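You operate a simulated robot arm through the tools that you are given. There is no shell and no other tool. Be economical: measure what you need, move in short steps, check, and stop when the job is done.

Carry out the task below with a simulated robot arm. There is one attempt and no reset: what you move stays moved.

TASK
Check the disc with the orange top under side light: clear to stock, bloom to hold.
Fine: switch the viewer off afterwards; the other discs stay.

It is judged by the outcome, as a careful person would: the job done as asked, and still so three seconds after it is handed in. It fails if anything else is knocked over, pushed out of place, dropped, spilled or broken.

THE ROBOT
A 6-joint arm with a two-finger parallel gripper, fixed in place. Base frame: the origin is at the foot of the arm, x ahead of it, y to its left, z up; the work surface is at about z = 0.862. Lengths are in m, angles in rad, forces in N, time in s.
With the tool pointing down near the work surface it reaches from about 0.24 to 0.64 m from the base axis. Its first joint turns from -1.152 to 1.152 rad. Payload 2.7 kg.
Tool frame: the origin (TCP) lies between the finger pads and is the grasp point; the fingertips stand 0.023 m ahead of it; z points along the fingers, y is the line along which they close. Largest opening 0.094 m; finger width 0.038, thickness 0.01; the body of the gripper, 0.054 by 0.096 m, starts 0.039 m behind the TCP.
Orientation is that of the tool frame in the base frame, as [roll, pitch, yaw] about the fixed x, y, z axes, in that order (R = Rz(yaw) Ry(pitch) Rx(roll)). With the fingers straight down and closing along the base's y, the tool's x points along the base's -x, its y along +y and its z along -z.

THE INTERFACE
- The arm moves only by the tool move_arm. Its arguments are lists of equal length, an entry for each row: "travel": the shift along the tool's x, y, z in m, a list of three; "dr": the turn, a rotation vector about the tool's x, y, z in rad, a list of three. In form: {"travel": [[x, y, z], ...], "dr": [[ax, ay, az], ...]}. A call has 1 to 12 rows; each row is the pose to reach, as a shift and turn from the pose commanded when the call began, along the tool's axes at that moment. "grip" is the gripper command, from -1 (fully open) to 1 (shut), values between in proportion, set as the call begins (left out, the last holds). Rows are played at 5 a second. More than 0.05 m and 0.15 rad between two rows, or a gripper value outside its range, and nothing of the call is played. Where a pose cannot be reached the arm comes as near as it can. A force on the tool above 40 N (or 10 N above the force at the start of the call, whichever is more), or a blocked arm, ends the call early, and 0.2 s more pass. The fingers move at their own pace (about 0.045 m/s each) and stop on an object; they squeeze with about 36 N. The grip force told is the motor's: it shows also when the fingers shut on nothing. Time passes only in rows, and 0.2 s behind the last, so rows that repeat a pose let the fingers close. The reply holds the time, the measured pose of the TCP, the force on the tool along the base axes, the opening and the grip force, in the units named above and with some noise.
- Cameras (640 x 400 px; columns grow to the right, rows downward): "scene" is fixed at [0.082, -0.4347, 1.405]; the picture's right is [0.72, -0.69, 0.00], its down [-0.39, -0.41, -0.82] and it looks along [0.57, 0.59, -0.57] (base axes); focal length 364 px, centre (320, 200). "wrist" rides on the gripper at [-0.039, 0, -0.044] in the tool frame; the picture's right is [0.00, -1.00, 0.00], its down [0.97, 0.00, -0.24] and it looks along [0.24, 0.00, 0.97] (tool axes); focal length 218 px, centre (320, 200). There is no depth. A picture from a camera that has moved, and an enlarged one, comes with that camera's place and axes in the base frame and with its lens.
- grab_frame(camera): a new picture of that camera. No time passes.
- inspect(camera, box): a new picture of the part [left, top, right, bottom] of that camera's present view, enlarged. No time passes.
- hand_in(): hands the job in; it is judged then, once.

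Go step by step. Nothing tells you positions but the pictures and the camera data: compare them with the known pose of the tool, close in by small moves and look again before you grip or let go. The budget is 120 turns and 76 pictures, counting those below and the enlarged ones. Unless the task says otherwise, let go and move clear before handing in, and close with one line.

The tools are called after "Call:" as name(argument=value, ...) on one line, values as JSON. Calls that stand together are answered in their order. move_arm: Moves the arm, as the interface text tells. Its arguments: {"type":"object","properties":{"travel":{"type":"array","items":{"type":"array","items":{"type":"number"}}},"dr":{"type":"array","items":{"type":"array","items":{"type":"number"}}},"grip":{"type":"number"}},"required":["travel","dr"]} The other tools are called the same way: grab_frame (camera) takes a picture; inspect (camera, box) takes an enlarged picture of a part of a camera's view; hand_in () hands the job in.

At the start:

```text
time_s: 0.0
eef_pos: [0.4081, -0.0872, 1.1512]
tool_rot: [3.141, 0.0, 3.141]
force: [0.7, 0.5, 0.1]
opening: 0.0941
gripper_force: 0.1
```

scene: 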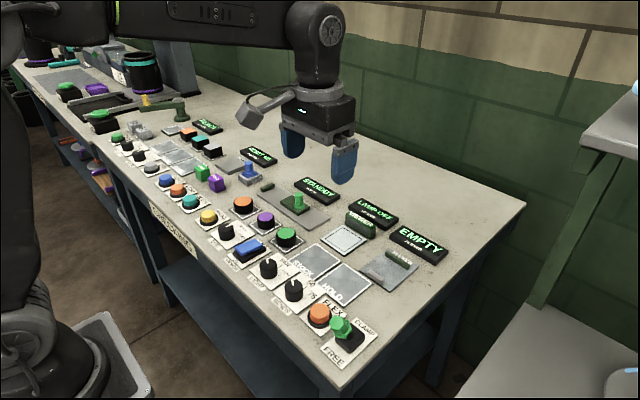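
wrist: 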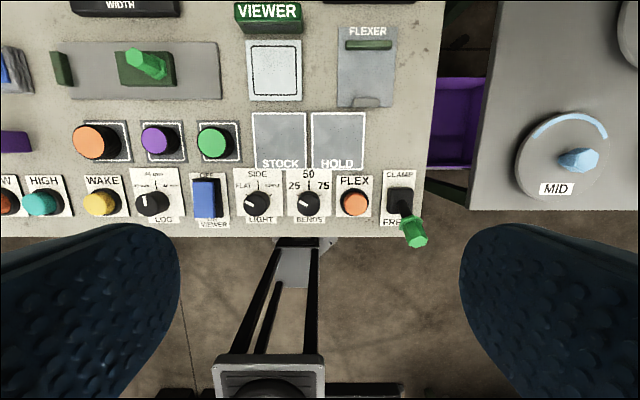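

I see a bench with controls: a viewer with switch and light knob, STOCK and HOLD pads, and three discs (orange, purple, green). I'll look closer first.

Call:
inspect(camera="scene", box=[220, 170, 460, 320])

Call:
inspect(camera="wrist", box=[60, 0, 440, 240])

Call:
inspect(camera="scene", box=[90, 100, 330, 250])

```text
2.67 times, centred on (340, 245) of scene
camera zoom: at [0.082, -0.4347, 1.405], right [0.72, -0.69, 0.0], down [-0.39, -0.41, -0.82], along [0.57, 0.59, -0.57], focal length 970 px, centre (267, 80)
```

zoom: 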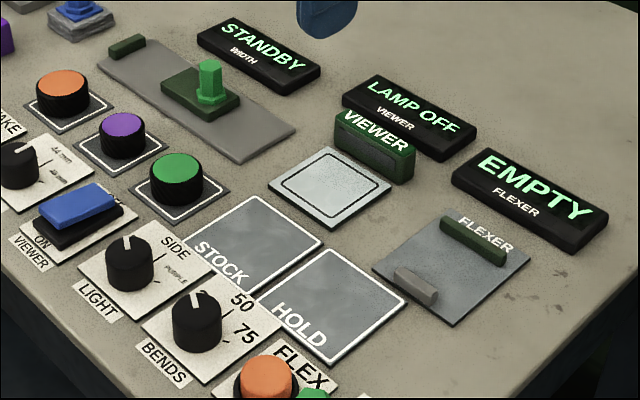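

```text
1.67 times, centred on (250, 120) of wrist
camera zoom: at [0.447, -0.0868, 1.1961], right [0.0, -1.0, 0.0], down [-0.97, 0.0, 0.24], along [-0.24, 0.0, -0.97], focal length 364 px, centre (437, 333)
```

zoom: 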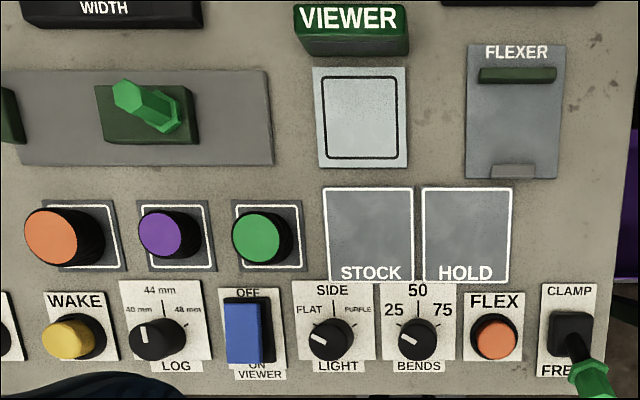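

```text
2.67 times, centred on (210, 175) of scene
camera zoom: at [0.082, -0.4347, 1.405], right [0.72, -0.69, 0.0], down [-0.39, -0.41, -0.82], along [0.57, 0.59, -0.57], focal length 970 px, centre (613, 267)
```

zoom: 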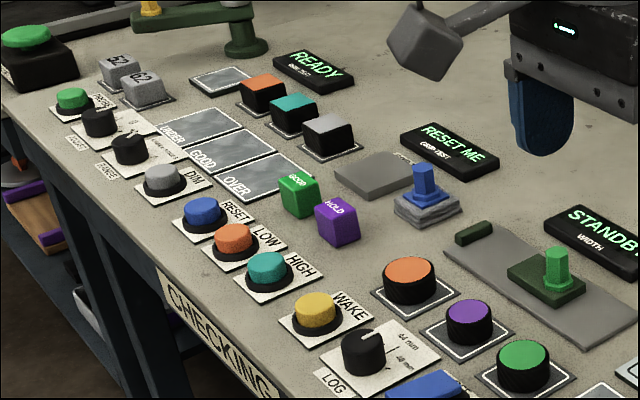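

The orange disc is near (0.452, 0.223), the viewer stage near (0.548, -0.023), STOCK at (0.454, -0.027), HOLD at (0.454, -0.113). I move above the orange disc with a partial opening and look.

Call:
move_arm(travel=[[-0.0055, 0.039, 0.0163], [-0.011, 0.0775, 0.0325], [-0.0165, 0.116, 0.0488], [-0.022, 0.155, 0.065], [-0.0275, 0.194, 0.0813], [-0.033, 0.2325, 0.0975], [-0.0385, 0.271, 0.1138], [-0.044, 0.31, 0.13], [-0.044, 0.31, 0.13]], dr=[[0, 0, 0], [0, 0, 0], [0, 0, 0], [0, 0, 0], [0, 0, 0], [0, 0, 0], [0, 0, 0], [0, 0, 0], [0, 0, 0]], grip=-0.4)

Call:
grab_frame(camera="wrist")

Call:
grab_frame(camera="scene")

```text
time_s: 2.0
eef_pos: [0.4499, 0.2224, 1.0215]
tool_rot: [3.141, 0.0, -3.141]
force: [-0.5, 0.0, 0.4]
opening: 0.0659
gripper_force: 0.1
```

```text
70 pictures are left
camera wrist: at [0.4887, 0.2227, 1.0673], right [0.0, -1.0, 0.0], down [-0.97, 0.0, 0.24], along [-0.24, 0.0, -0.97], focal length 218 px, centre (320, 200)
```

wrist: 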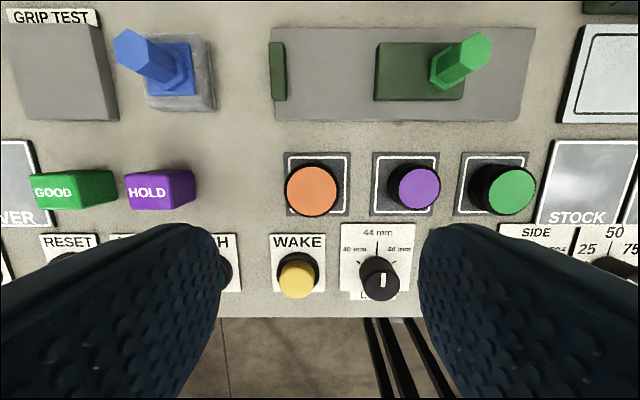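

```text
69 pictures are left
```

scene: 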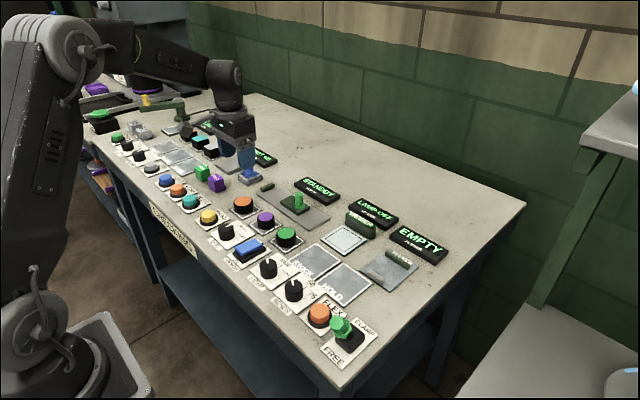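

The disc is centred about (0.454, 0.227), 44 mm wide, with its top about z 0.89. I go down around it; the gap to the purple disc is enough.

Call:
move_arm(travel=[[-0.003, 0.0045, 0.03], [-0.003, 0.0045, 0.06], [-0.003, 0.0045, 0.09]], dr=[[0, 0, 0], [0, 0, 0], [0, 0, 0]])

Call:
grab_frame(camera="wrist")

Call:
inspect(camera="scene", box=[180, 140, 340, 240])

```text
time_s: 2.8
eef_pos: [0.4548, 0.2275, 0.9309]
tool_rot: [-3.141, 0.001, 3.141]
force: [-0.1, 1.1, 0.0]
opening: 0.0658
gripper_force: 0.2
```

```text
68 pictures are left
camera wrist: at [0.4939, 0.2276, 0.9753], right [0.0, -1.0, 0.0], down [-0.97, 0.0, 0.24], along [-0.24, 0.0, -0.97], focal length 218 px, centre (320, 200)
```

wrist: 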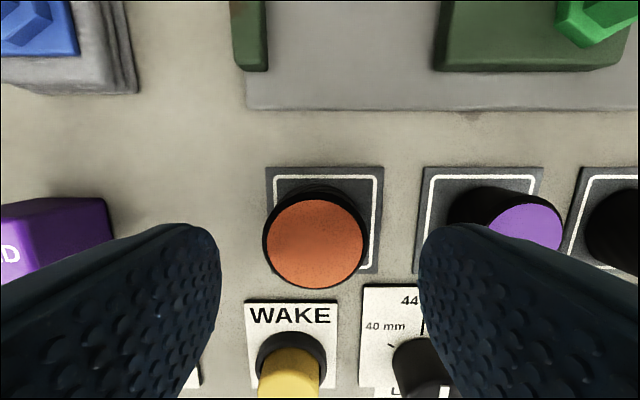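

```text
4.00 times, centred on (260, 190) of scene
camera zoom: at [0.082, -0.4347, 1.405], right [0.72, -0.69, 0.0], down [-0.39, -0.41, -0.82], along [0.57, 0.59, -0.57], focal length 1454 px, centre (560, 240)
```

zoom: 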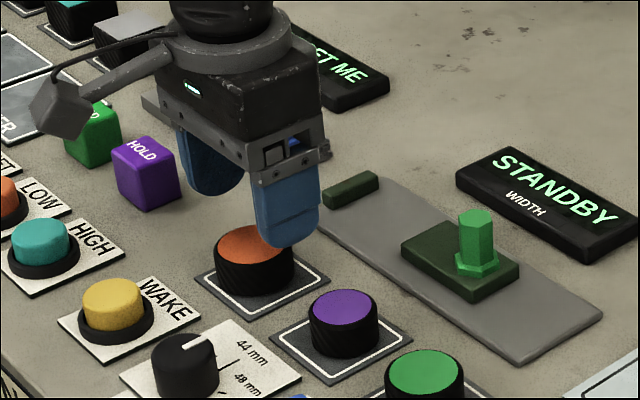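

The disc sits between the fingers as computed, about 2 mm to the left. I go down the rest and close.

Call:
move_arm(travel=[[0, 0.0015, 0.02], [0, 0.0015, 0.038]], dr=[[0, 0, 0], [0, 0, 0]])

Call:
move_arm(travel=[[0, 0, 0], [0, 0, 0], [0, 0, 0], [0, 0, 0]], dr=[[0, 0, 0], [0, 0, 0], [0, 0, 0], [0, 0, 0]], grip=1)

Call:
move_arm(travel=[[0, 0, -0.04], [0, 0, -0.08], [0, 0, -0.1]], dr=[[0, 0, 0], [0, 0, 0], [0, 0, 0]])

Call:
grab_frame(camera="wrist")

```text
time_s: 3.4
eef_pos: [0.4554, 0.2293, 0.8925]
tool_rot: [-3.141, 0.0, 3.141]
force: [0.0, -0.5, -0.3]
opening: 0.0658
gripper_force: 0.0
```

```text
time_s: 4.4
eef_pos: [0.4552, 0.2301, 0.8919]
tool_rot: [3.142, 0.0, 3.141]
force: [0.1, 0.0, -0.1]
opening: 0.0465
gripper_force: 35.4
```

```text
time_s: 5.2
eef_pos: [0.4531, 0.2288, 0.9939]
tool_rot: [-3.141, 0.0, -3.141]
force: [0.3, 0.8, -0.3]
opening: 0.0466
gripper_force: 36.0
```

```text
66 pictures are left
camera wrist: at [0.4925, 0.229, 1.039], right [0.0, -1.0, 0.0], down [-0.97, 0.0, 0.24], along [-0.24, 0.0, -0.97], focal length 218 px, centre (320, 200)
```

wrist: 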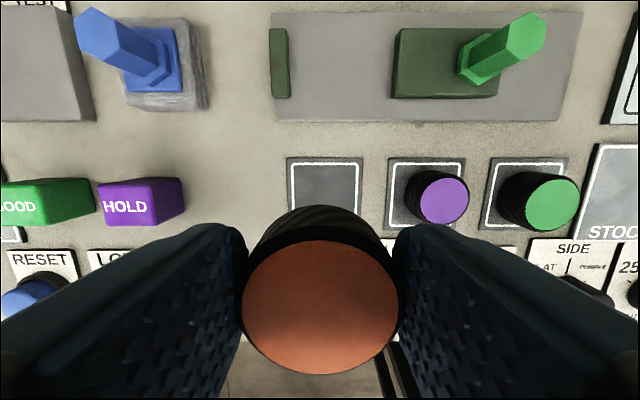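

The disc is held. I carry it over to near the viewer stage at a safe height.

Call:
move_arm(travel=[[-0.0117, -0.042, 0], [-0.0233, -0.084, 0], [-0.035, -0.126, 0], [-0.0467, -0.168, 0], [-0.0583, -0.21, 0], [-0.07, -0.252, 0], [-0.07, -0.252, 0]], dr=[[0, 0, 0], [0, 0, 0], [0, 0, 0], [0, 0, 0], [0, 0, 0], [0, 0, 0], [0, 0, 0]])

Call:
grab_frame(camera="wrist")

Call:
inspect(camera="scene", box=[240, 150, 480, 300])

```text
time_s: 6.8
eef_pos: [0.5232, -0.0224, 0.992]
tool_rot: [3.14, -0.001, -3.139]
force: [-0.3, -0.3, 0.2]
opening: 0.0468
gripper_force: 35.9
```

```text
65 pictures are left
camera wrist: at [0.563, -0.0221, 1.0365], right [0.0, -1.0, 0.0], down [-0.97, 0.0, 0.24], along [-0.24, 0.0, -0.97], focal length 218 px, centre (320, 200)
```

wrist: 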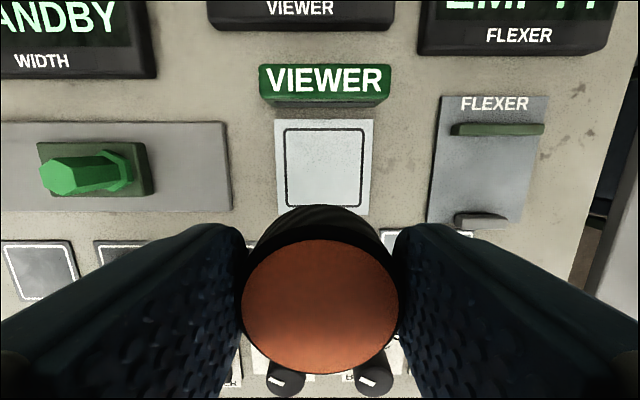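

```text
2.67 times, centred on (360, 225) of scene
camera zoom: at [0.082, -0.4348, 1.405], right [0.72, -0.69, 0.0], down [-0.39, -0.41, -0.82], along [0.57, 0.59, -0.57], focal length 970 px, centre (213, 133)
```

zoom: 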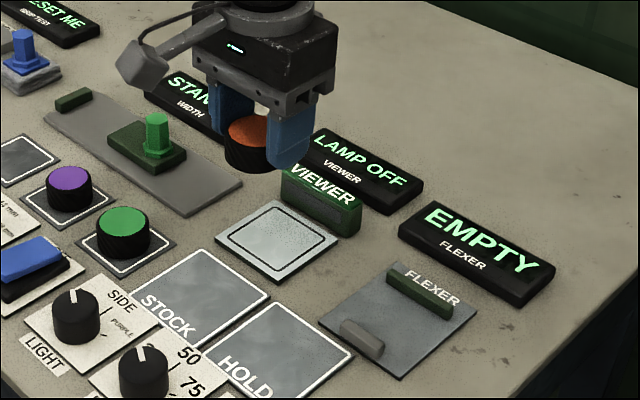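

Stage centre is about (0.547, -0.024). I move over it and lower most of the way.

Call:
move_arm(travel=[[-0.024, -0.002, 0], [-0.024, -0.002, 0.04], [-0.024, -0.002, 0.08], [-0.024, -0.002, 0.092]], dr=[[0, 0, 0], [0, 0, 0], [0, 0, 0], [0, 0, 0]])

Call:
inspect(camera="scene", box=[280, 180, 420, 268])

Call:
grab_frame(camera="wrist")

```text
time_s: 7.8
eef_pos: [0.5479, -0.0249, 0.8998]
tool_rot: [-3.141, 0.001, -3.14]
force: [-0.1, 0.1, -0.4]
opening: 0.0468
gripper_force: 36.5
```

```text
4.55 times, centred on (350, 224) of scene
camera zoom: at [0.082, -0.4347, 1.405], right [0.72, -0.69, 0.0], down [-0.39, -0.41, -0.82], along [0.57, 0.59, -0.57], focal length 1653 px, centre (184, 91)
```

zoom: 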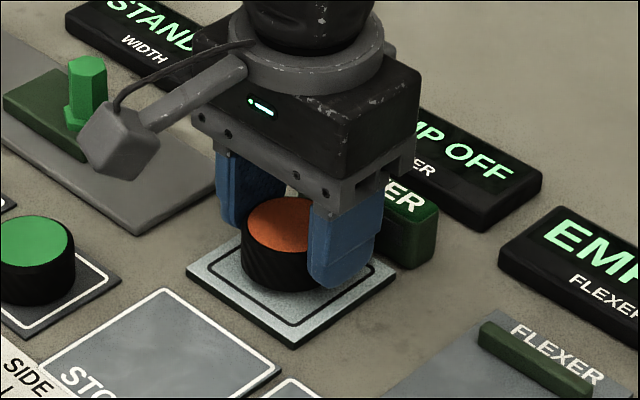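

```text
62 pictures are left
camera wrist: at [0.5876, -0.0243, 0.945], right [0.0, -1.0, 0.0], down [-0.97, 0.0, 0.24], along [-0.24, 0.0, -0.97], focal length 218 px, centre (320, 200)
```

wrist: 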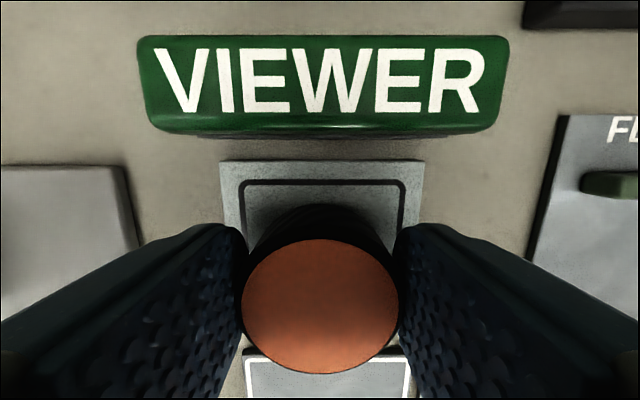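

Well centred and only a few millimetres above the stage. I lower by small steps.

Call:
move_arm(travel=[[0, 0, 0.001], [0, 0, 0.002], [0, 0, 0.003]], dr=[[0, 0, 0], [0, 0, 0], [0, 0, 0]])

Call:
move_arm(travel=[[0, 0, 0.001], [0, 0, 0.0015]], dr=[[0, 0, 0], [0, 0, 0]])

```text
time_s: 8.6
eef_pos: [0.549, -0.0247, 0.8968]
tool_rot: [3.141, 0.002, -3.141]
force: [0.2, 0.3, -0.6]
opening: 0.0466
gripper_force: 36.6
```

```text
time_s: 9.2
eef_pos: [0.5486, -0.0253, 0.8962]
tool_rot: [3.14, -0.001, 3.141]
force: [0.1, 0.2, -0.8]
opening: 0.047
gripper_force: 35.9
```

No contact yet; two more small steps.

Call:
move_arm(travel=[[0, 0, 0.001], [0, 0, 0.0015]], dr=[[0, 0, 0], [0, 0, 0]])

Call:
inspect(camera="scene", box=[310, 200, 390, 250])

```text
time_s: 9.8
eef_pos: [0.5489, -0.024, 0.8958]
tool_rot: [-3.142, 0.003, -3.14]
force: [0.9, 0.6, 6.3]
opening: 0.0467
gripper_force: 35.1
```

```text
8.00 times, centred on (350, 225) of scene
camera zoom: at [0.0819, -0.4347, 1.405], right [0.72, -0.69, 0.0], down [-0.39, -0.41, -0.82], along [0.57, 0.59, -0.57], focal length 2909 px, centre (80, 0)
```

zoom: 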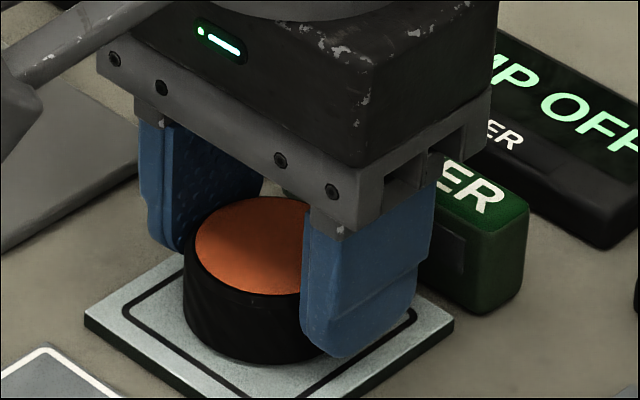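

Contact at z 0.8955. I release to a partial opening and rise straight up.

Call:
move_arm(travel=[[0, 0, 0], [0, 0, 0], [0, 0, 0]], dr=[[0, 0, 0], [0, 0, 0], [0, 0, 0]], grip=-0.4)

Call:
move_arm(travel=[[0, 0, -0.03], [0, 0, -0.07], [0, 0, -0.105], [0, 0, -0.105]], dr=[[0, 0, 0], [0, 0, 0], [0, 0, 0], [0, 0, 0]])

Call:
move_arm(travel=[[0.04, 0.0075, 0], [0.08, 0.015, 0], [0.12, 0.0225, 0], [0.16, 0.03, 0], [0.181, 0.033, 0], [0.181, 0.033, 0]], dr=[[0, 0, 0], [0, 0, 0], [0, 0, 0], [0, 0, 0], [0, 0, 0], [0, 0, 0]])

Call:
grab_frame(camera="wrist")

Call:
inspect(camera="scene", box=[220, 170, 460, 320])

```text
time_s: 10.6
eef_pos: [0.5482, -0.0236, 0.8957]
tool_rot: [-3.141, 0.001, 3.141]
force: [0.5, 0.5, 0.4]
opening: 0.0659
gripper_force: 0.0
```

```text
time_s: 11.6
eef_pos: [0.5484, -0.0242, 1.0016]
tool_rot: [3.141, 0.001, 3.141]
force: [-0.9, -0.1, -0.4]
opening: 0.0657
gripper_force: 0.1
```

```text
time_s: 13.0
eef_pos: [0.3667, 0.009, 1.0005]
tool_rot: [3.141, 0.0, 3.141]
force: [0.2, -0.6, 0.8]
opening: 0.0658
gripper_force: 0.0
```

```text
60 pictures are left
camera wrist: at [0.4074, 0.0087, 1.0457], right [0.0, -1.0, 0.0], down [-0.97, 0.0, 0.24], along [-0.24, 0.0, -0.97], focal length 218 px, centre (320, 200)
```

wrist: 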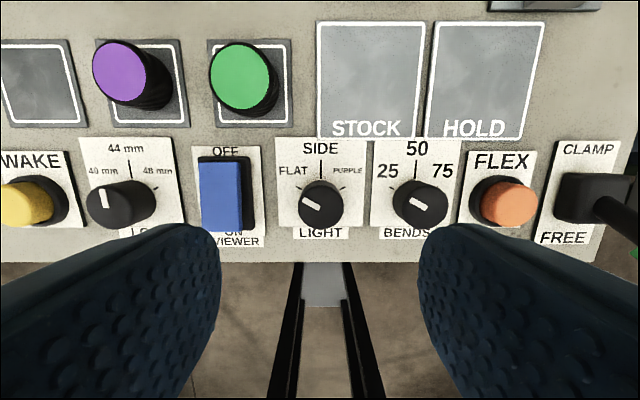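

```text
2.67 times, centred on (340, 245) of scene
camera zoom: at [0.082, -0.4347, 1.405], right [0.72, -0.69, 0.0], down [-0.39, -0.41, -0.82], along [0.57, 0.59, -0.57], focal length 970 px, centre (267, 80)
```

zoom: 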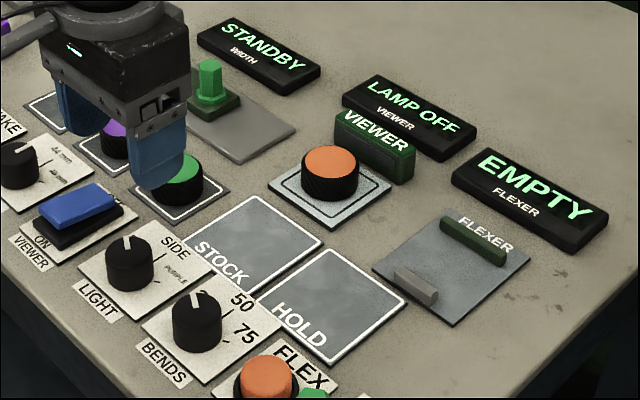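

The disc sits on the stage. The light knob points to FLAT, so I zoom in to measure its angle to SIDE.

Call:
inspect(camera="wrist", box=[190, 125, 350, 250])

```text
3.20 times, centred on (270, 188) of wrist
camera zoom: at [0.4074, 0.0087, 1.0457], right [0.0, -1.0, 0.0], down [-0.97, 0.0, 0.24], along [-0.24, 0.0, -0.97], focal length 698 px, centre (480, 240)
```

zoom: 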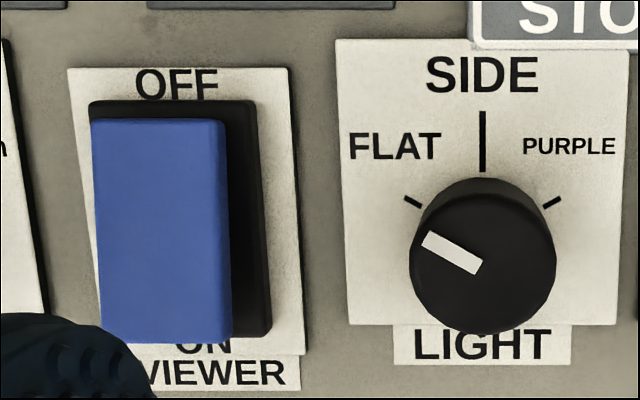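

The knob needs about 60° clockwise. I pre-turn the gripper -0.5 rad, centre on the knob at about (0.363, 0.008), and go partly down.

Call:
move_arm(travel=[[0.003, -0.001, 0], [0.003, -0.001, 0.02], [0.003, -0.001, 0.04], [0.003, -0.001, 0.06], [0.003, -0.001, 0.06]], dr=[[0, 0, -0.125], [0, 0, -0.25], [0, 0, -0.375], [0, 0, -0.5], [0, 0, -0.5]], grip=-0.1)

Call:
grab_frame(camera="wrist")

Call:
inspect(camera="scene", box=[210, 200, 370, 300])

```text
time_s: 14.2
eef_pos: [0.365, 0.0076, 0.9393]
tool_rot: [3.14, 0.001, -2.64]
force: [0.5, 0.2, 0.8]
opening: 0.0518
gripper_force: 0.0
```

```text
57 pictures are left
camera wrist: at [0.4001, 0.0259, 0.9844], right [0.48, -0.88, 0.0], down [-0.85, -0.47, 0.24], along [-0.21, -0.12, -0.97], focal length 218 px, centre (320, 200)
```

wrist: 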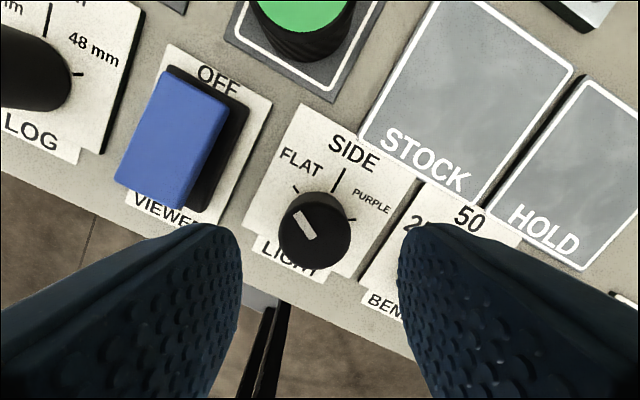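

```text
4.00 times, centred on (290, 250) of scene
camera zoom: at [0.082, -0.4347, 1.405], right [0.72, -0.69, 0.0], down [-0.39, -0.41, -0.82], along [0.57, 0.59, -0.57], focal length 1454 px, centre (440, 0)
```

zoom: 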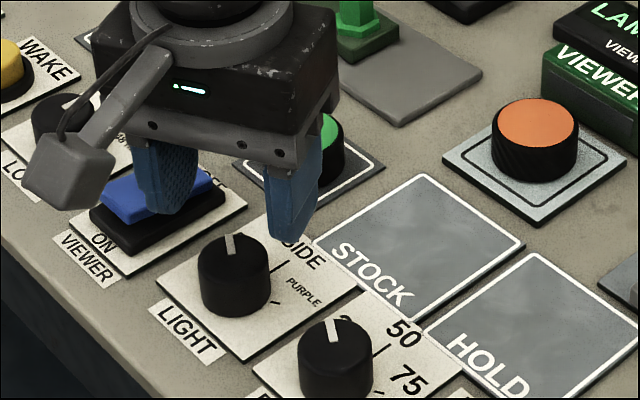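

The knob is between the fingers within 2 mm. I go down, grip it, and turn it +1.05 rad about the tool axis.

Call:
move_arm(travel=[[0, 0.0015, 0.02], [0, 0.0015, 0.04], [0, 0.0015, 0.046]], dr=[[0, 0, 0], [0, 0, 0], [0, 0, 0]])

Call:
move_arm(travel=[[0, 0, 0], [0, 0, 0], [0, 0, 0], [0, 0, 0]], dr=[[0, 0, 0], [0, 0, 0], [0, 0, 0], [0, 0, 0]], grip=1)

Call:
move_arm(travel=[[0, 0, 0], [0, 0, 0], [0, 0, 0], [0, 0, 0], [0, 0, 0], [0, 0, 0], [0, 0, 0], [0, 0, 0], [0, 0, 0]], dr=[[0, 0, 0.13], [0, 0, 0.26], [0, 0, 0.39], [0, 0, 0.52], [0, 0, 0.65], [0, 0, 0.78], [0, 0, 0.91], [0, 0, 1.05], [0, 0, 1.05]])

Call:
grab_frame(camera="wrist")

Call:
inspect(camera="scene", box=[210, 190, 420, 310])

```text
time_s: 15.0
eef_pos: [0.3639, 0.0084, 0.8939]
tool_rot: [3.14, 0.0, -2.64]
force: [0.4, 0.1, 0.3]
opening: 0.0517
gripper_force: 0.0
```

```text
time_s: 16.0
eef_pos: [0.3637, 0.0091, 0.8943]
tool_rot: [3.139, -0.002, -2.643]
force: [-8.6, 24.2, -1.0]
opening: 0.0345
gripper_force: 44.8
```

```text
time_s: 18.0
eef_pos: [0.3637, 0.0075, 0.8932]
tool_rot: [-3.141, 0.0, 2.59]
force: [2.4, -20.8, -24.4]
opening: 0.0347
gripper_force: 44.9
```

```text
55 pictures are left
camera wrist: at [0.3973, -0.0132, 0.9388], right [-0.52, -0.85, 0.0], down [-0.83, 0.51, 0.24], along [-0.21, 0.12, -0.97], focal length 218 px, centre (320, 200)
```

wrist: 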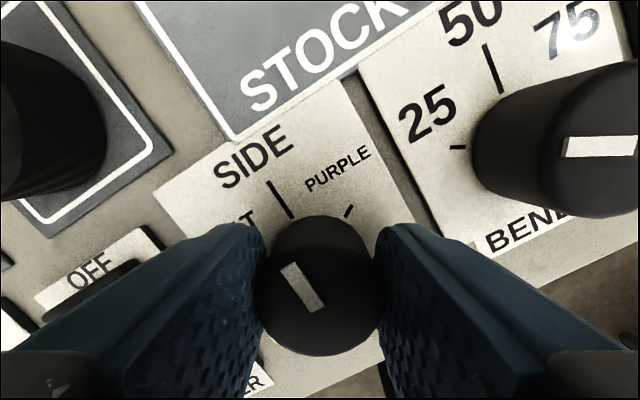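

```text
3.05 times, centred on (315, 250) of scene
camera zoom: at [0.0823, -0.4353, 1.4048], right [0.72, -0.69, 0.0], down [-0.39, -0.41, -0.82], along [0.56, 0.59, -0.57], focal length 1108 px, centre (335, 48)
```

zoom: 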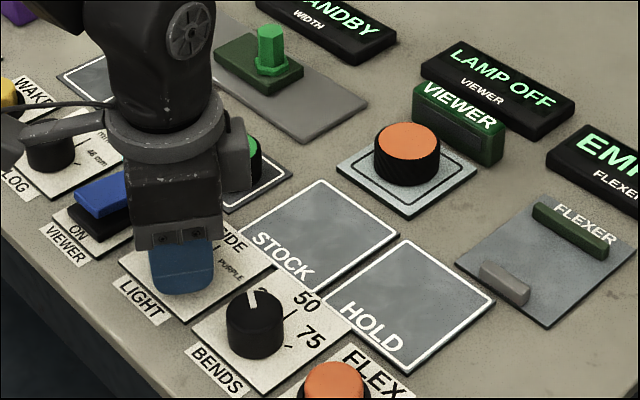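

The pointer is now parallel to the SIDE tick. I release, rise, straighten the wrist, and check.

Call:
move_arm(travel=[[0, 0, 0], [0, 0, 0], [0, 0, 0]], dr=[[0, 0, 0], [0, 0, 0], [0, 0, 0]], grip=-0.1)

Call:
move_arm(travel=[[0, 0, -0.03], [0, 0, -0.06], [0, 0, -0.09], [0, 0, -0.11], [0, 0, -0.11], [0, 0, -0.11], [0, 0, -0.11]], dr=[[0, 0, 0], [0, 0, 0], [0, 0, -0.13], [0, 0, -0.26], [0, 0, -0.4], [0, 0, -0.55], [0, 0, -0.55]])

Call:
grab_frame(camera="wrist")

```text
time_s: 18.8
eef_pos: [0.3635, 0.0088, 0.8941]
tool_rot: [-3.141, 0.0, 2.591]
force: [0.1, 0.6, 0.6]
opening: 0.0517
gripper_force: 0.1
```

```text
time_s: 20.4
eef_pos: [0.3636, 0.0093, 1.0049]
tool_rot: [3.141, 0.0, -3.14]
force: [0.0, -0.1, 0.1]
opening: 0.0519
gripper_force: 0.1
```

```text
53 pictures are left
camera wrist: at [0.4032, 0.0091, 1.0493], right [0.0, -1.0, 0.0], down [-0.97, 0.0, 0.24], along [-0.24, 0.0, -0.97], focal length 218 px, centre (320, 200)
```

wrist: 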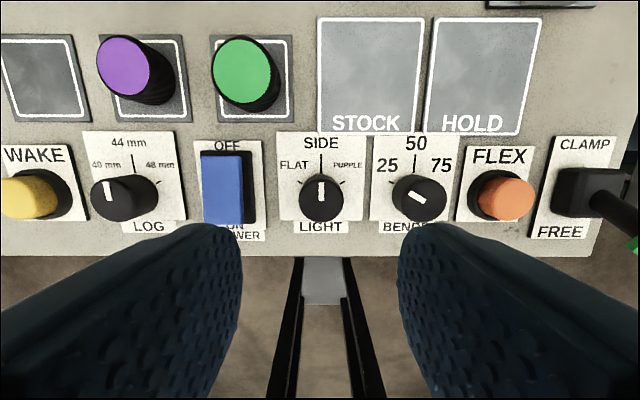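

The light knob is on SIDE. Next I close the fingers and go above the ON (near) end of the viewer rocker.

Call:
move_arm(travel=[[0.008, 0.025, 0], [0.016, 0.05, 0], [0.024, 0.076, 0], [0.024, 0.076, 0.03], [0.024, 0.076, 0.06], [0.024, 0.076, 0.07]], dr=[[0, 0, 0], [0, 0, 0], [0, 0, 0], [0, 0, 0], [0, 0, 0], [0, 0, 0]], grip=1)

Call:
grab_frame(camera="wrist")

Call:
inspect(camera="scene", box=[190, 190, 350, 290])

```text
time_s: 21.8
eef_pos: [0.3396, 0.0848, 0.932]
tool_rot: [3.14, -0.001, 3.14]
force: [0.1, -0.2, -0.1]
opening: 0.0
gripper_force: 36.4
```

```text
52 pictures are left
camera wrist: at [0.3791, 0.0836, 0.9781], right [0.0, -1.0, 0.0], down [-0.97, 0.0, 0.24], along [-0.24, 0.0, -0.97], focal length 218 px, centre (320, 200)
```

wrist: 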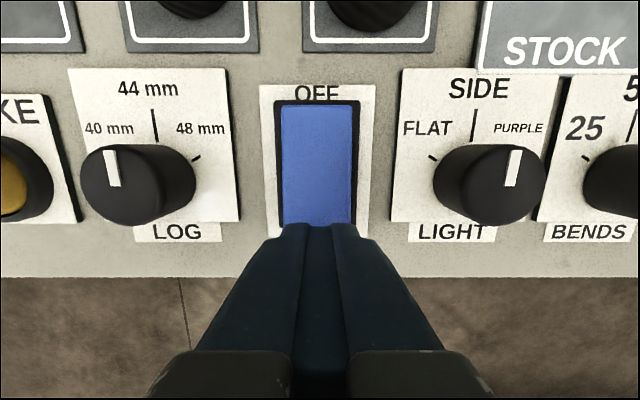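

```text
4.00 times, centred on (270, 240) of scene
camera zoom: at [0.082, -0.4347, 1.405], right [0.72, -0.69, 0.0], down [-0.39, -0.41, -0.82], along [0.57, 0.59, -0.57], focal length 1454 px, centre (520, 40)
```

zoom: 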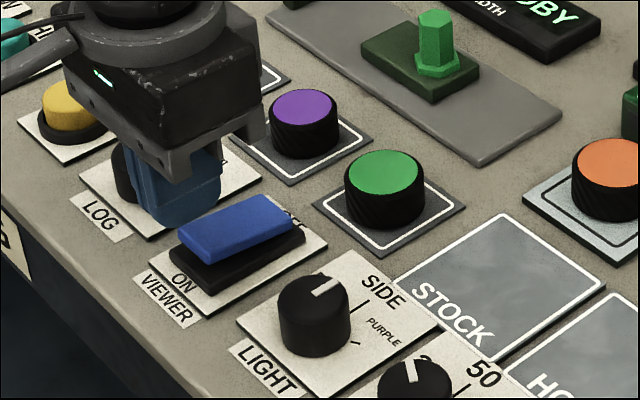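

The fingers line up with the rocker's ON end. I press in small steps and check the display.

Call:
move_arm(travel=[[0, 0, 0.01], [0, 0, 0.016], [0, 0, 0.02], [0, 0, 0.024], [0, 0, 0.028], [0, 0, 0.032]], dr=[[0, 0, 0], [0, 0, 0], [0, 0, 0], [0, 0, 0], [0, 0, 0], [0, 0, 0]])

Call:
inspect(camera="scene", box=[200, 160, 440, 310])

```text
time_s: 23.2
eef_pos: [0.3401, 0.0851, 0.9062]
tool_rot: [3.141, 0.002, 3.141]
force: [-6.7, -1.8, 9.8]
opening: 0.0
gripper_force: 35.7
stopped in row 6: the force on the tool passed its limit (the readings are from after the stop); the commanded pose is now the measured one
```

```text
2.67 times, centred on (320, 235) of scene
camera zoom: at [0.0817, -0.4348, 1.405], right [0.72, -0.69, 0.0], down [-0.39, -0.41, -0.82], along [0.57, 0.59, -0.57], focal length 970 px, centre (320, 107)
```

zoom: 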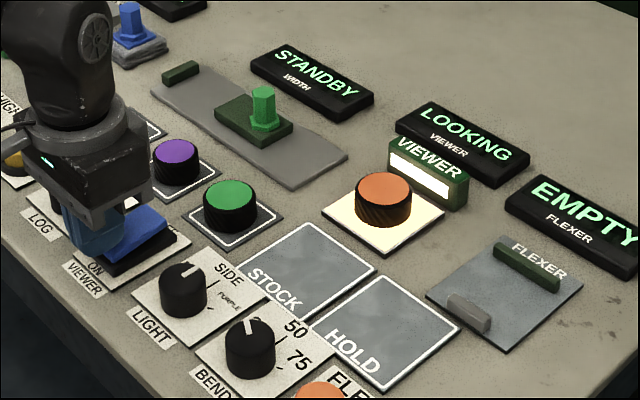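

The rocker flipped: the lamp is on and the display reads LOOKING. I rise and let some time pass, then read it.

Call:
move_arm(travel=[[0, 0, -0.03], [0, 0, -0.06], [0, 0, -0.09], [0, 0, -0.09], [0, 0, -0.09], [0, 0, -0.09], [0, 0, -0.09], [0, 0, -0.09]], dr=[[0, 0, 0], [0, 0, 0], [0, 0, 0], [0, 0, 0], [0, 0, 0], [0, 0, 0], [0, 0, 0], [0, 0, 0]])

Call:
inspect(camera="scene", box=[220, 160, 460, 310])

```text
time_s: 25.0
eef_pos: [0.3412, 0.0845, 0.996]
tool_rot: [3.141, 0.004, 3.141]
force: [0.1, 0.2, 0.0]
opening: 0.0
gripper_force: 36.5
```

```text
2.67 times, centred on (340, 235) of scene
camera zoom: at [0.082, -0.4347, 1.405], right [0.72, -0.69, 0.0], down [-0.39, -0.41, -0.82], along [0.57, 0.59, -0.57], focal length 970 px, centre (267, 107)
```

zoom: 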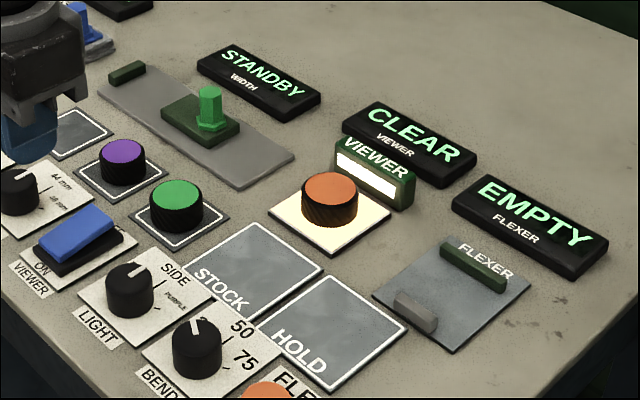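

The viewer reads CLEAR with the knob on SIDE, so the disc goes to STOCK. I move above the disc, opening to the partial width, and look.

Call:
move_arm(travel=[[-0.035, -0.018, 0], [-0.07, -0.036, 0], [-0.104, -0.0545, 0], [-0.139, -0.073, 0], [-0.173, -0.091, 0], [-0.207, -0.109, 0], [-0.207, -0.109, 0.04], [-0.207, -0.109, 0.06]], dr=[[0, 0, 0], [0, 0, 0], [0, 0, 0], [0, 0, 0], [0, 0, 0], [0, 0, 0], [0, 0, 0], [0, 0, 0]], grip=-0.4)

Call:
grab_frame(camera="wrist")

Call:
grab_frame(camera="scene")

```text
time_s: 26.8
eef_pos: [0.5477, -0.0236, 0.9361]
tool_rot: [-3.14, 0.004, -3.141]
force: [-0.4, -1.0, -0.5]
opening: 0.0659
gripper_force: 0.0
```

```text
48 pictures are left
camera wrist: at [0.5874, -0.0238, 0.9813], right [0.0, -1.0, 0.0], down [-0.97, 0.0, 0.24], along [-0.24, 0.0, -0.97], focal length 218 px, centre (320, 200)
```

wrist: 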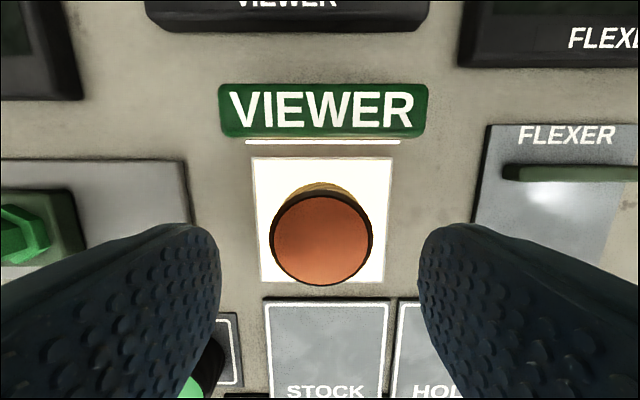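

```text
47 pictures are left
```

scene: 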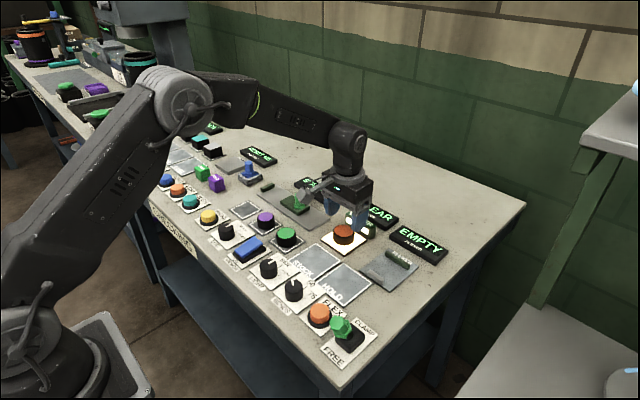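

Centred over the disc, and the display still reads CLEAR. I go down, grip, and lift.

Call:
move_arm(travel=[[0, 0, 0.02], [0, 0, 0.035], [0, 0, 0.04]], dr=[[0, 0, 0], [0, 0, 0], [0, 0, 0]])

Call:
move_arm(travel=[[0, 0, 0], [0, 0, 0], [0, 0, 0], [0, 0, 0]], dr=[[0, 0, 0], [0, 0, 0], [0, 0, 0], [0, 0, 0]], grip=1)

Call:
move_arm(travel=[[0, 0, -0.04], [0, 0, -0.07], [0.035, 0, -0.07], [0.07, 0, -0.07], [0.07, 0, -0.07]], dr=[[0, 0, 0], [0, 0, 0], [0, 0, 0], [0, 0, 0], [0, 0, 0]])

Call:
grab_frame(camera="wrist")

```text
time_s: 27.6
eef_pos: [0.5484, -0.0237, 0.8959]
tool_rot: [3.141, 0.002, 3.142]
force: [0.3, 0.2, -0.4]
opening: 0.0658
gripper_force: 0.1
```

```text
time_s: 28.6
eef_pos: [0.5479, -0.0239, 0.8976]
tool_rot: [-3.141, 0.003, -3.14]
force: [0.1, 0.5, 0.5]
opening: 0.0467
gripper_force: 36.0
```

```text
time_s: 29.8
eef_pos: [0.4745, -0.0232, 0.9666]
tool_rot: [3.141, 0.004, -3.14]
force: [-0.1, 0.3, -0.7]
opening: 0.0468
gripper_force: 36.0
```

```text
46 pictures are left
camera wrist: at [0.5147, -0.0226, 1.0108], right [0.0, -1.0, 0.0], down [-0.97, 0.0, 0.24], along [-0.24, 0.0, -0.97], focal length 218 px, centre (320, 200)
```

wrist: 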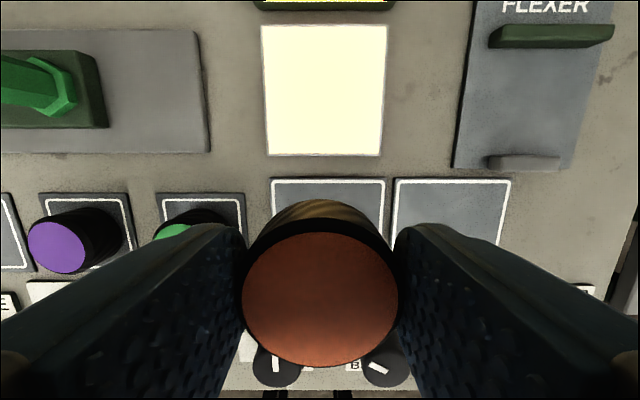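

STOCK pad centre is at about (0.453, -0.0275). I move over it and lower almost to contact.

Call:
move_arm(travel=[[0.0225, -0.004, 0], [0.0225, -0.004, 0.03], [0.0225, -0.004, 0.06], [0.0225, -0.004, 0.068], [0.0225, -0.004, 0.068]], dr=[[0, 0, 0], [0, 0, 0], [0, 0, 0], [0, 0, 0], [0, 0, 0]])

Call:
inspect(camera="scene", box=[250, 210, 390, 298])

```text
time_s: 31.0
eef_pos: [0.4534, -0.0285, 0.8973]
tool_rot: [3.14, 0.005, 3.141]
force: [0.4, 0.3, -1.4]
opening: 0.0468
gripper_force: 35.8
```

```text
4.55 times, centred on (320, 254) of scene
camera zoom: at [0.082, -0.4347, 1.405], right [0.72, -0.69, 0.0], down [-0.39, -0.41, -0.82], along [0.57, 0.59, -0.57], focal length 1653 px, centre (320, -46)
```

zoom: 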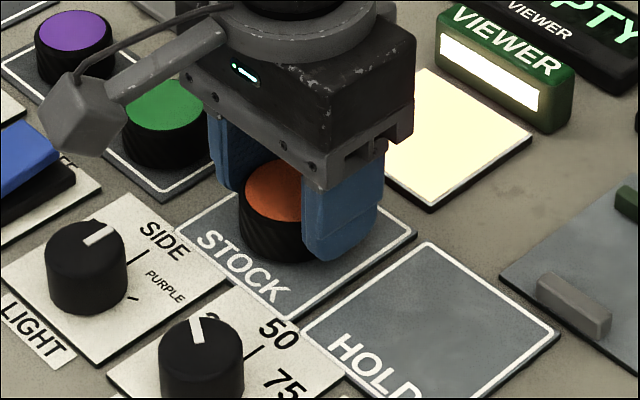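

Centred on STOCK. I lower in small steps to contact.

Call:
move_arm(travel=[[0, 0, 0.001], [0, 0, 0.002], [0, 0, 0.003]], dr=[[0, 0, 0], [0, 0, 0], [0, 0, 0]])

Call:
move_arm(travel=[[0, 0, 0.001], [0, 0, 0.0015]], dr=[[0, 0, 0], [0, 0, 0]])

```text
time_s: 31.8
eef_pos: [0.4541, -0.0275, 0.8943]
tool_rot: [-3.14, 0.005, -3.141]
force: [-0.7, -0.5, 0.3]
opening: 0.0467
gripper_force: 35.7
```

```text
time_s: 32.4
eef_pos: [0.4544, -0.0285, 0.894]
tool_rot: [-3.141, 0.006, 3.141]
force: [-6.0, 0.7, 16.9]
opening: 0.0469
gripper_force: 36.2
```

Contact made. I release and rise, then look.

Call:
move_arm(travel=[[0, 0, 0], [0, 0, 0], [0, 0, 0]], dr=[[0, 0, 0], [0, 0, 0], [0, 0, 0]], grip=-0.4)

Call:
move_arm(travel=[[0, 0, -0.03], [0, 0, -0.07], [0, 0, -0.105], [0, 0, -0.105]], dr=[[0, 0, 0], [0, 0, 0], [0, 0, 0], [0, 0, 0]])

Call:
move_arm(travel=[[0.017, 0.028, 0], [0.034, 0.056, 0], [0.051, 0.084, 0], [0.068, 0.113, 0], [0.068, 0.113, 0]], dr=[[0, 0, 0], [0, 0, 0], [0, 0, 0], [0, 0, 0], [0, 0, 0]], grip=1)

Call:
grab_frame(camera="wrist")

Call:
inspect(camera="scene", box=[220, 160, 460, 310])

```text
time_s: 33.2
eef_pos: [0.4546, -0.0284, 0.8935]
tool_rot: [-3.142, 0.004, -3.14]
force: [-0.1, 1.2, -0.3]
opening: 0.0659
gripper_force: 0.1
```

```text
time_s: 34.2
eef_pos: [0.4539, -0.0276, 0.9982]
tool_rot: [-3.141, 0.003, -3.141]
force: [0.2, -0.2, -0.2]
opening: 0.0659
gripper_force: 0.1
```

```text
time_s: 35.4
eef_pos: [0.3867, 0.0856, 1.0]
tool_rot: [-3.141, 0.004, -3.141]
force: [-0.3, -0.4, -0.2]
opening: 0.0002
gripper_force: 35.4
```

```text
44 pictures are left
camera wrist: at [0.4247, 0.0853, 1.0441], right [0.0, -1.0, 0.0], down [-0.97, 0.0, 0.24], along [-0.24, 0.0, -0.97], focal length 218 px, centre (320, 200)
```

wrist: 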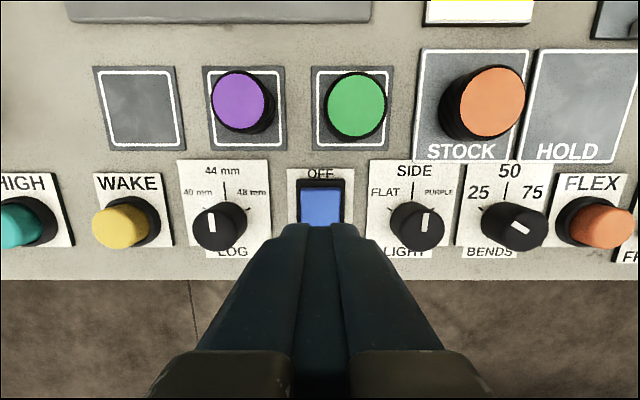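

```text
2.67 times, centred on (340, 235) of scene
camera zoom: at [0.082, -0.4347, 1.405], right [0.72, -0.69, 0.0], down [-0.39, -0.41, -0.82], along [0.57, 0.59, -0.57], focal length 970 px, centre (267, 107)
```

zoom: 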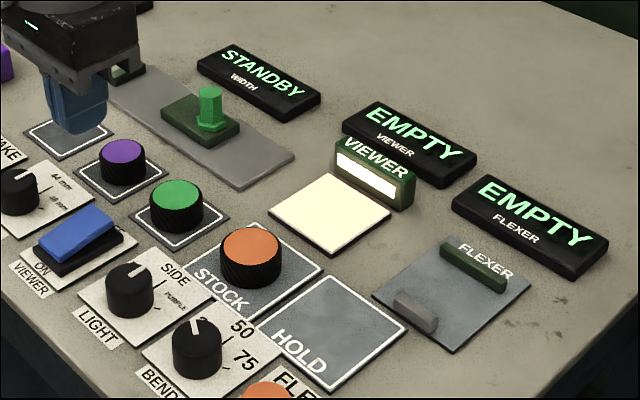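

The orange disc rests on STOCK. Now I press the rocker's OFF (far) end at about x 0.398.

Call:
move_arm(travel=[[-0.0115, -0.0005, 0], [-0.0115, -0.0005, 0.04], [-0.0115, -0.0005, 0.07]], dr=[[0, 0, 0], [0, 0, 0], [0, 0, 0]])

Call:
inspect(camera="scene", box=[190, 190, 350, 290])

Call:
grab_frame(camera="wrist")

```text
time_s: 36.2
eef_pos: [0.3965, 0.0846, 0.9285]
tool_rot: [3.14, 0.004, -3.14]
force: [-0.6, 1.2, 0.4]
opening: 0.0
gripper_force: 36.3
```

```text
4.00 times, centred on (270, 240) of scene
camera zoom: at [0.082, -0.4347, 1.405], right [0.72, -0.69, 0.0], down [-0.39, -0.41, -0.82], along [0.57, 0.59, -0.57], focal length 1454 px, centre (520, 40)
```

zoom: 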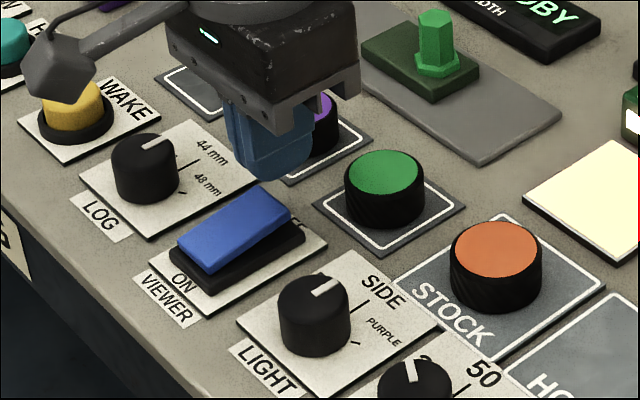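

```text
41 pictures are left
camera wrist: at [0.4366, 0.0848, 0.9738], right [0.0, -1.0, 0.0], down [-0.97, 0.0, 0.24], along [-0.24, 0.0, -0.97], focal length 218 px, centre (320, 200)
```

wrist: 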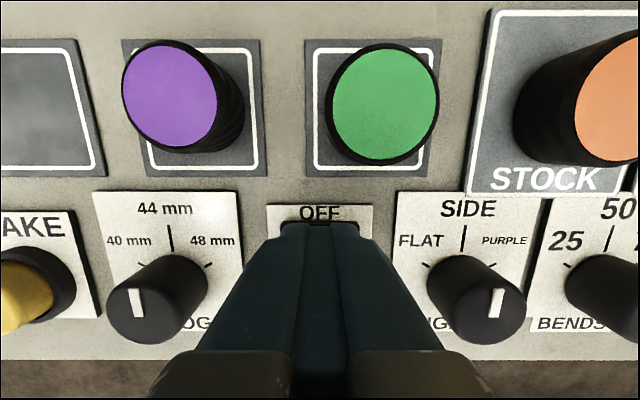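

Lined up and clear of the discs. I press slowly.

Call:
move_arm(travel=[[0, 0, 0.007], [0, 0, 0.012], [0, 0, 0.016], [0, 0, 0.02], [0, 0, 0.024], [0, 0, 0.028]], dr=[[0, 0, 0], [0, 0, 0], [0, 0, 0], [0, 0, 0], [0, 0, 0], [0, 0, 0]])

Call:
move_arm(travel=[[0, 0, -0.03], [0, 0, -0.07], [0, 0, -0.1], [0, 0, -0.1]], dr=[[0, 0, 0], [0, 0, 0], [0, 0, 0], [0, 0, 0]], grip=0.5)

Call:
grab_frame(camera="scene")

Call:
inspect(camera="scene", box=[220, 160, 460, 310])

```text
time_s: 37.6
eef_pos: [0.3996, 0.086, 0.906]
tool_rot: [3.139, 0.011, -3.139]
force: [-0.6, -0.9, 3.3]
opening: 0.0
gripper_force: 36.3
stopped in row 6: the force on the tool passed its limit (the readings are from after the stop); the commanded pose is now the measured one
```

```text
time_s: 38.6
eef_pos: [0.3973, 0.0837, 1.0072]
tool_rot: [3.139, 0.009, -3.14]
force: [0.4, -1.0, -0.6]
opening: 0.0233
gripper_force: 0.0
```

```text
40 pictures are left
```

scene: 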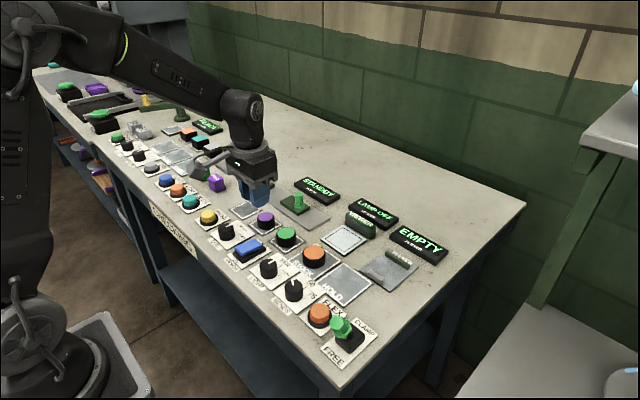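

```text
2.67 times, centred on (340, 235) of scene
camera zoom: at [0.082, -0.4347, 1.405], right [0.72, -0.69, 0.0], down [-0.39, -0.41, -0.82], along [0.57, 0.59, -0.57], focal length 970 px, centre (267, 107)
```

zoom: 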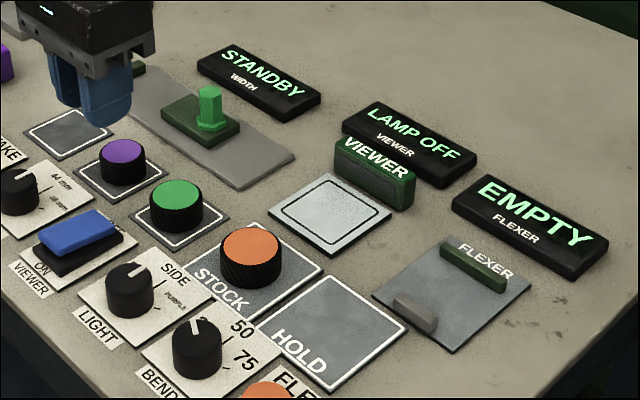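

The display reads LAMP OFF, the orange disc is on STOCK, the other discs are in place, and the arm is clear. I hand the job in.

Call:
hand_in()

```text
The job is handed in.
```

The orange-topped disc read CLEAR under side light, so I put it on STOCK and switched the viewer off; the other discs were not moved, and the light knob is left on SIDE.
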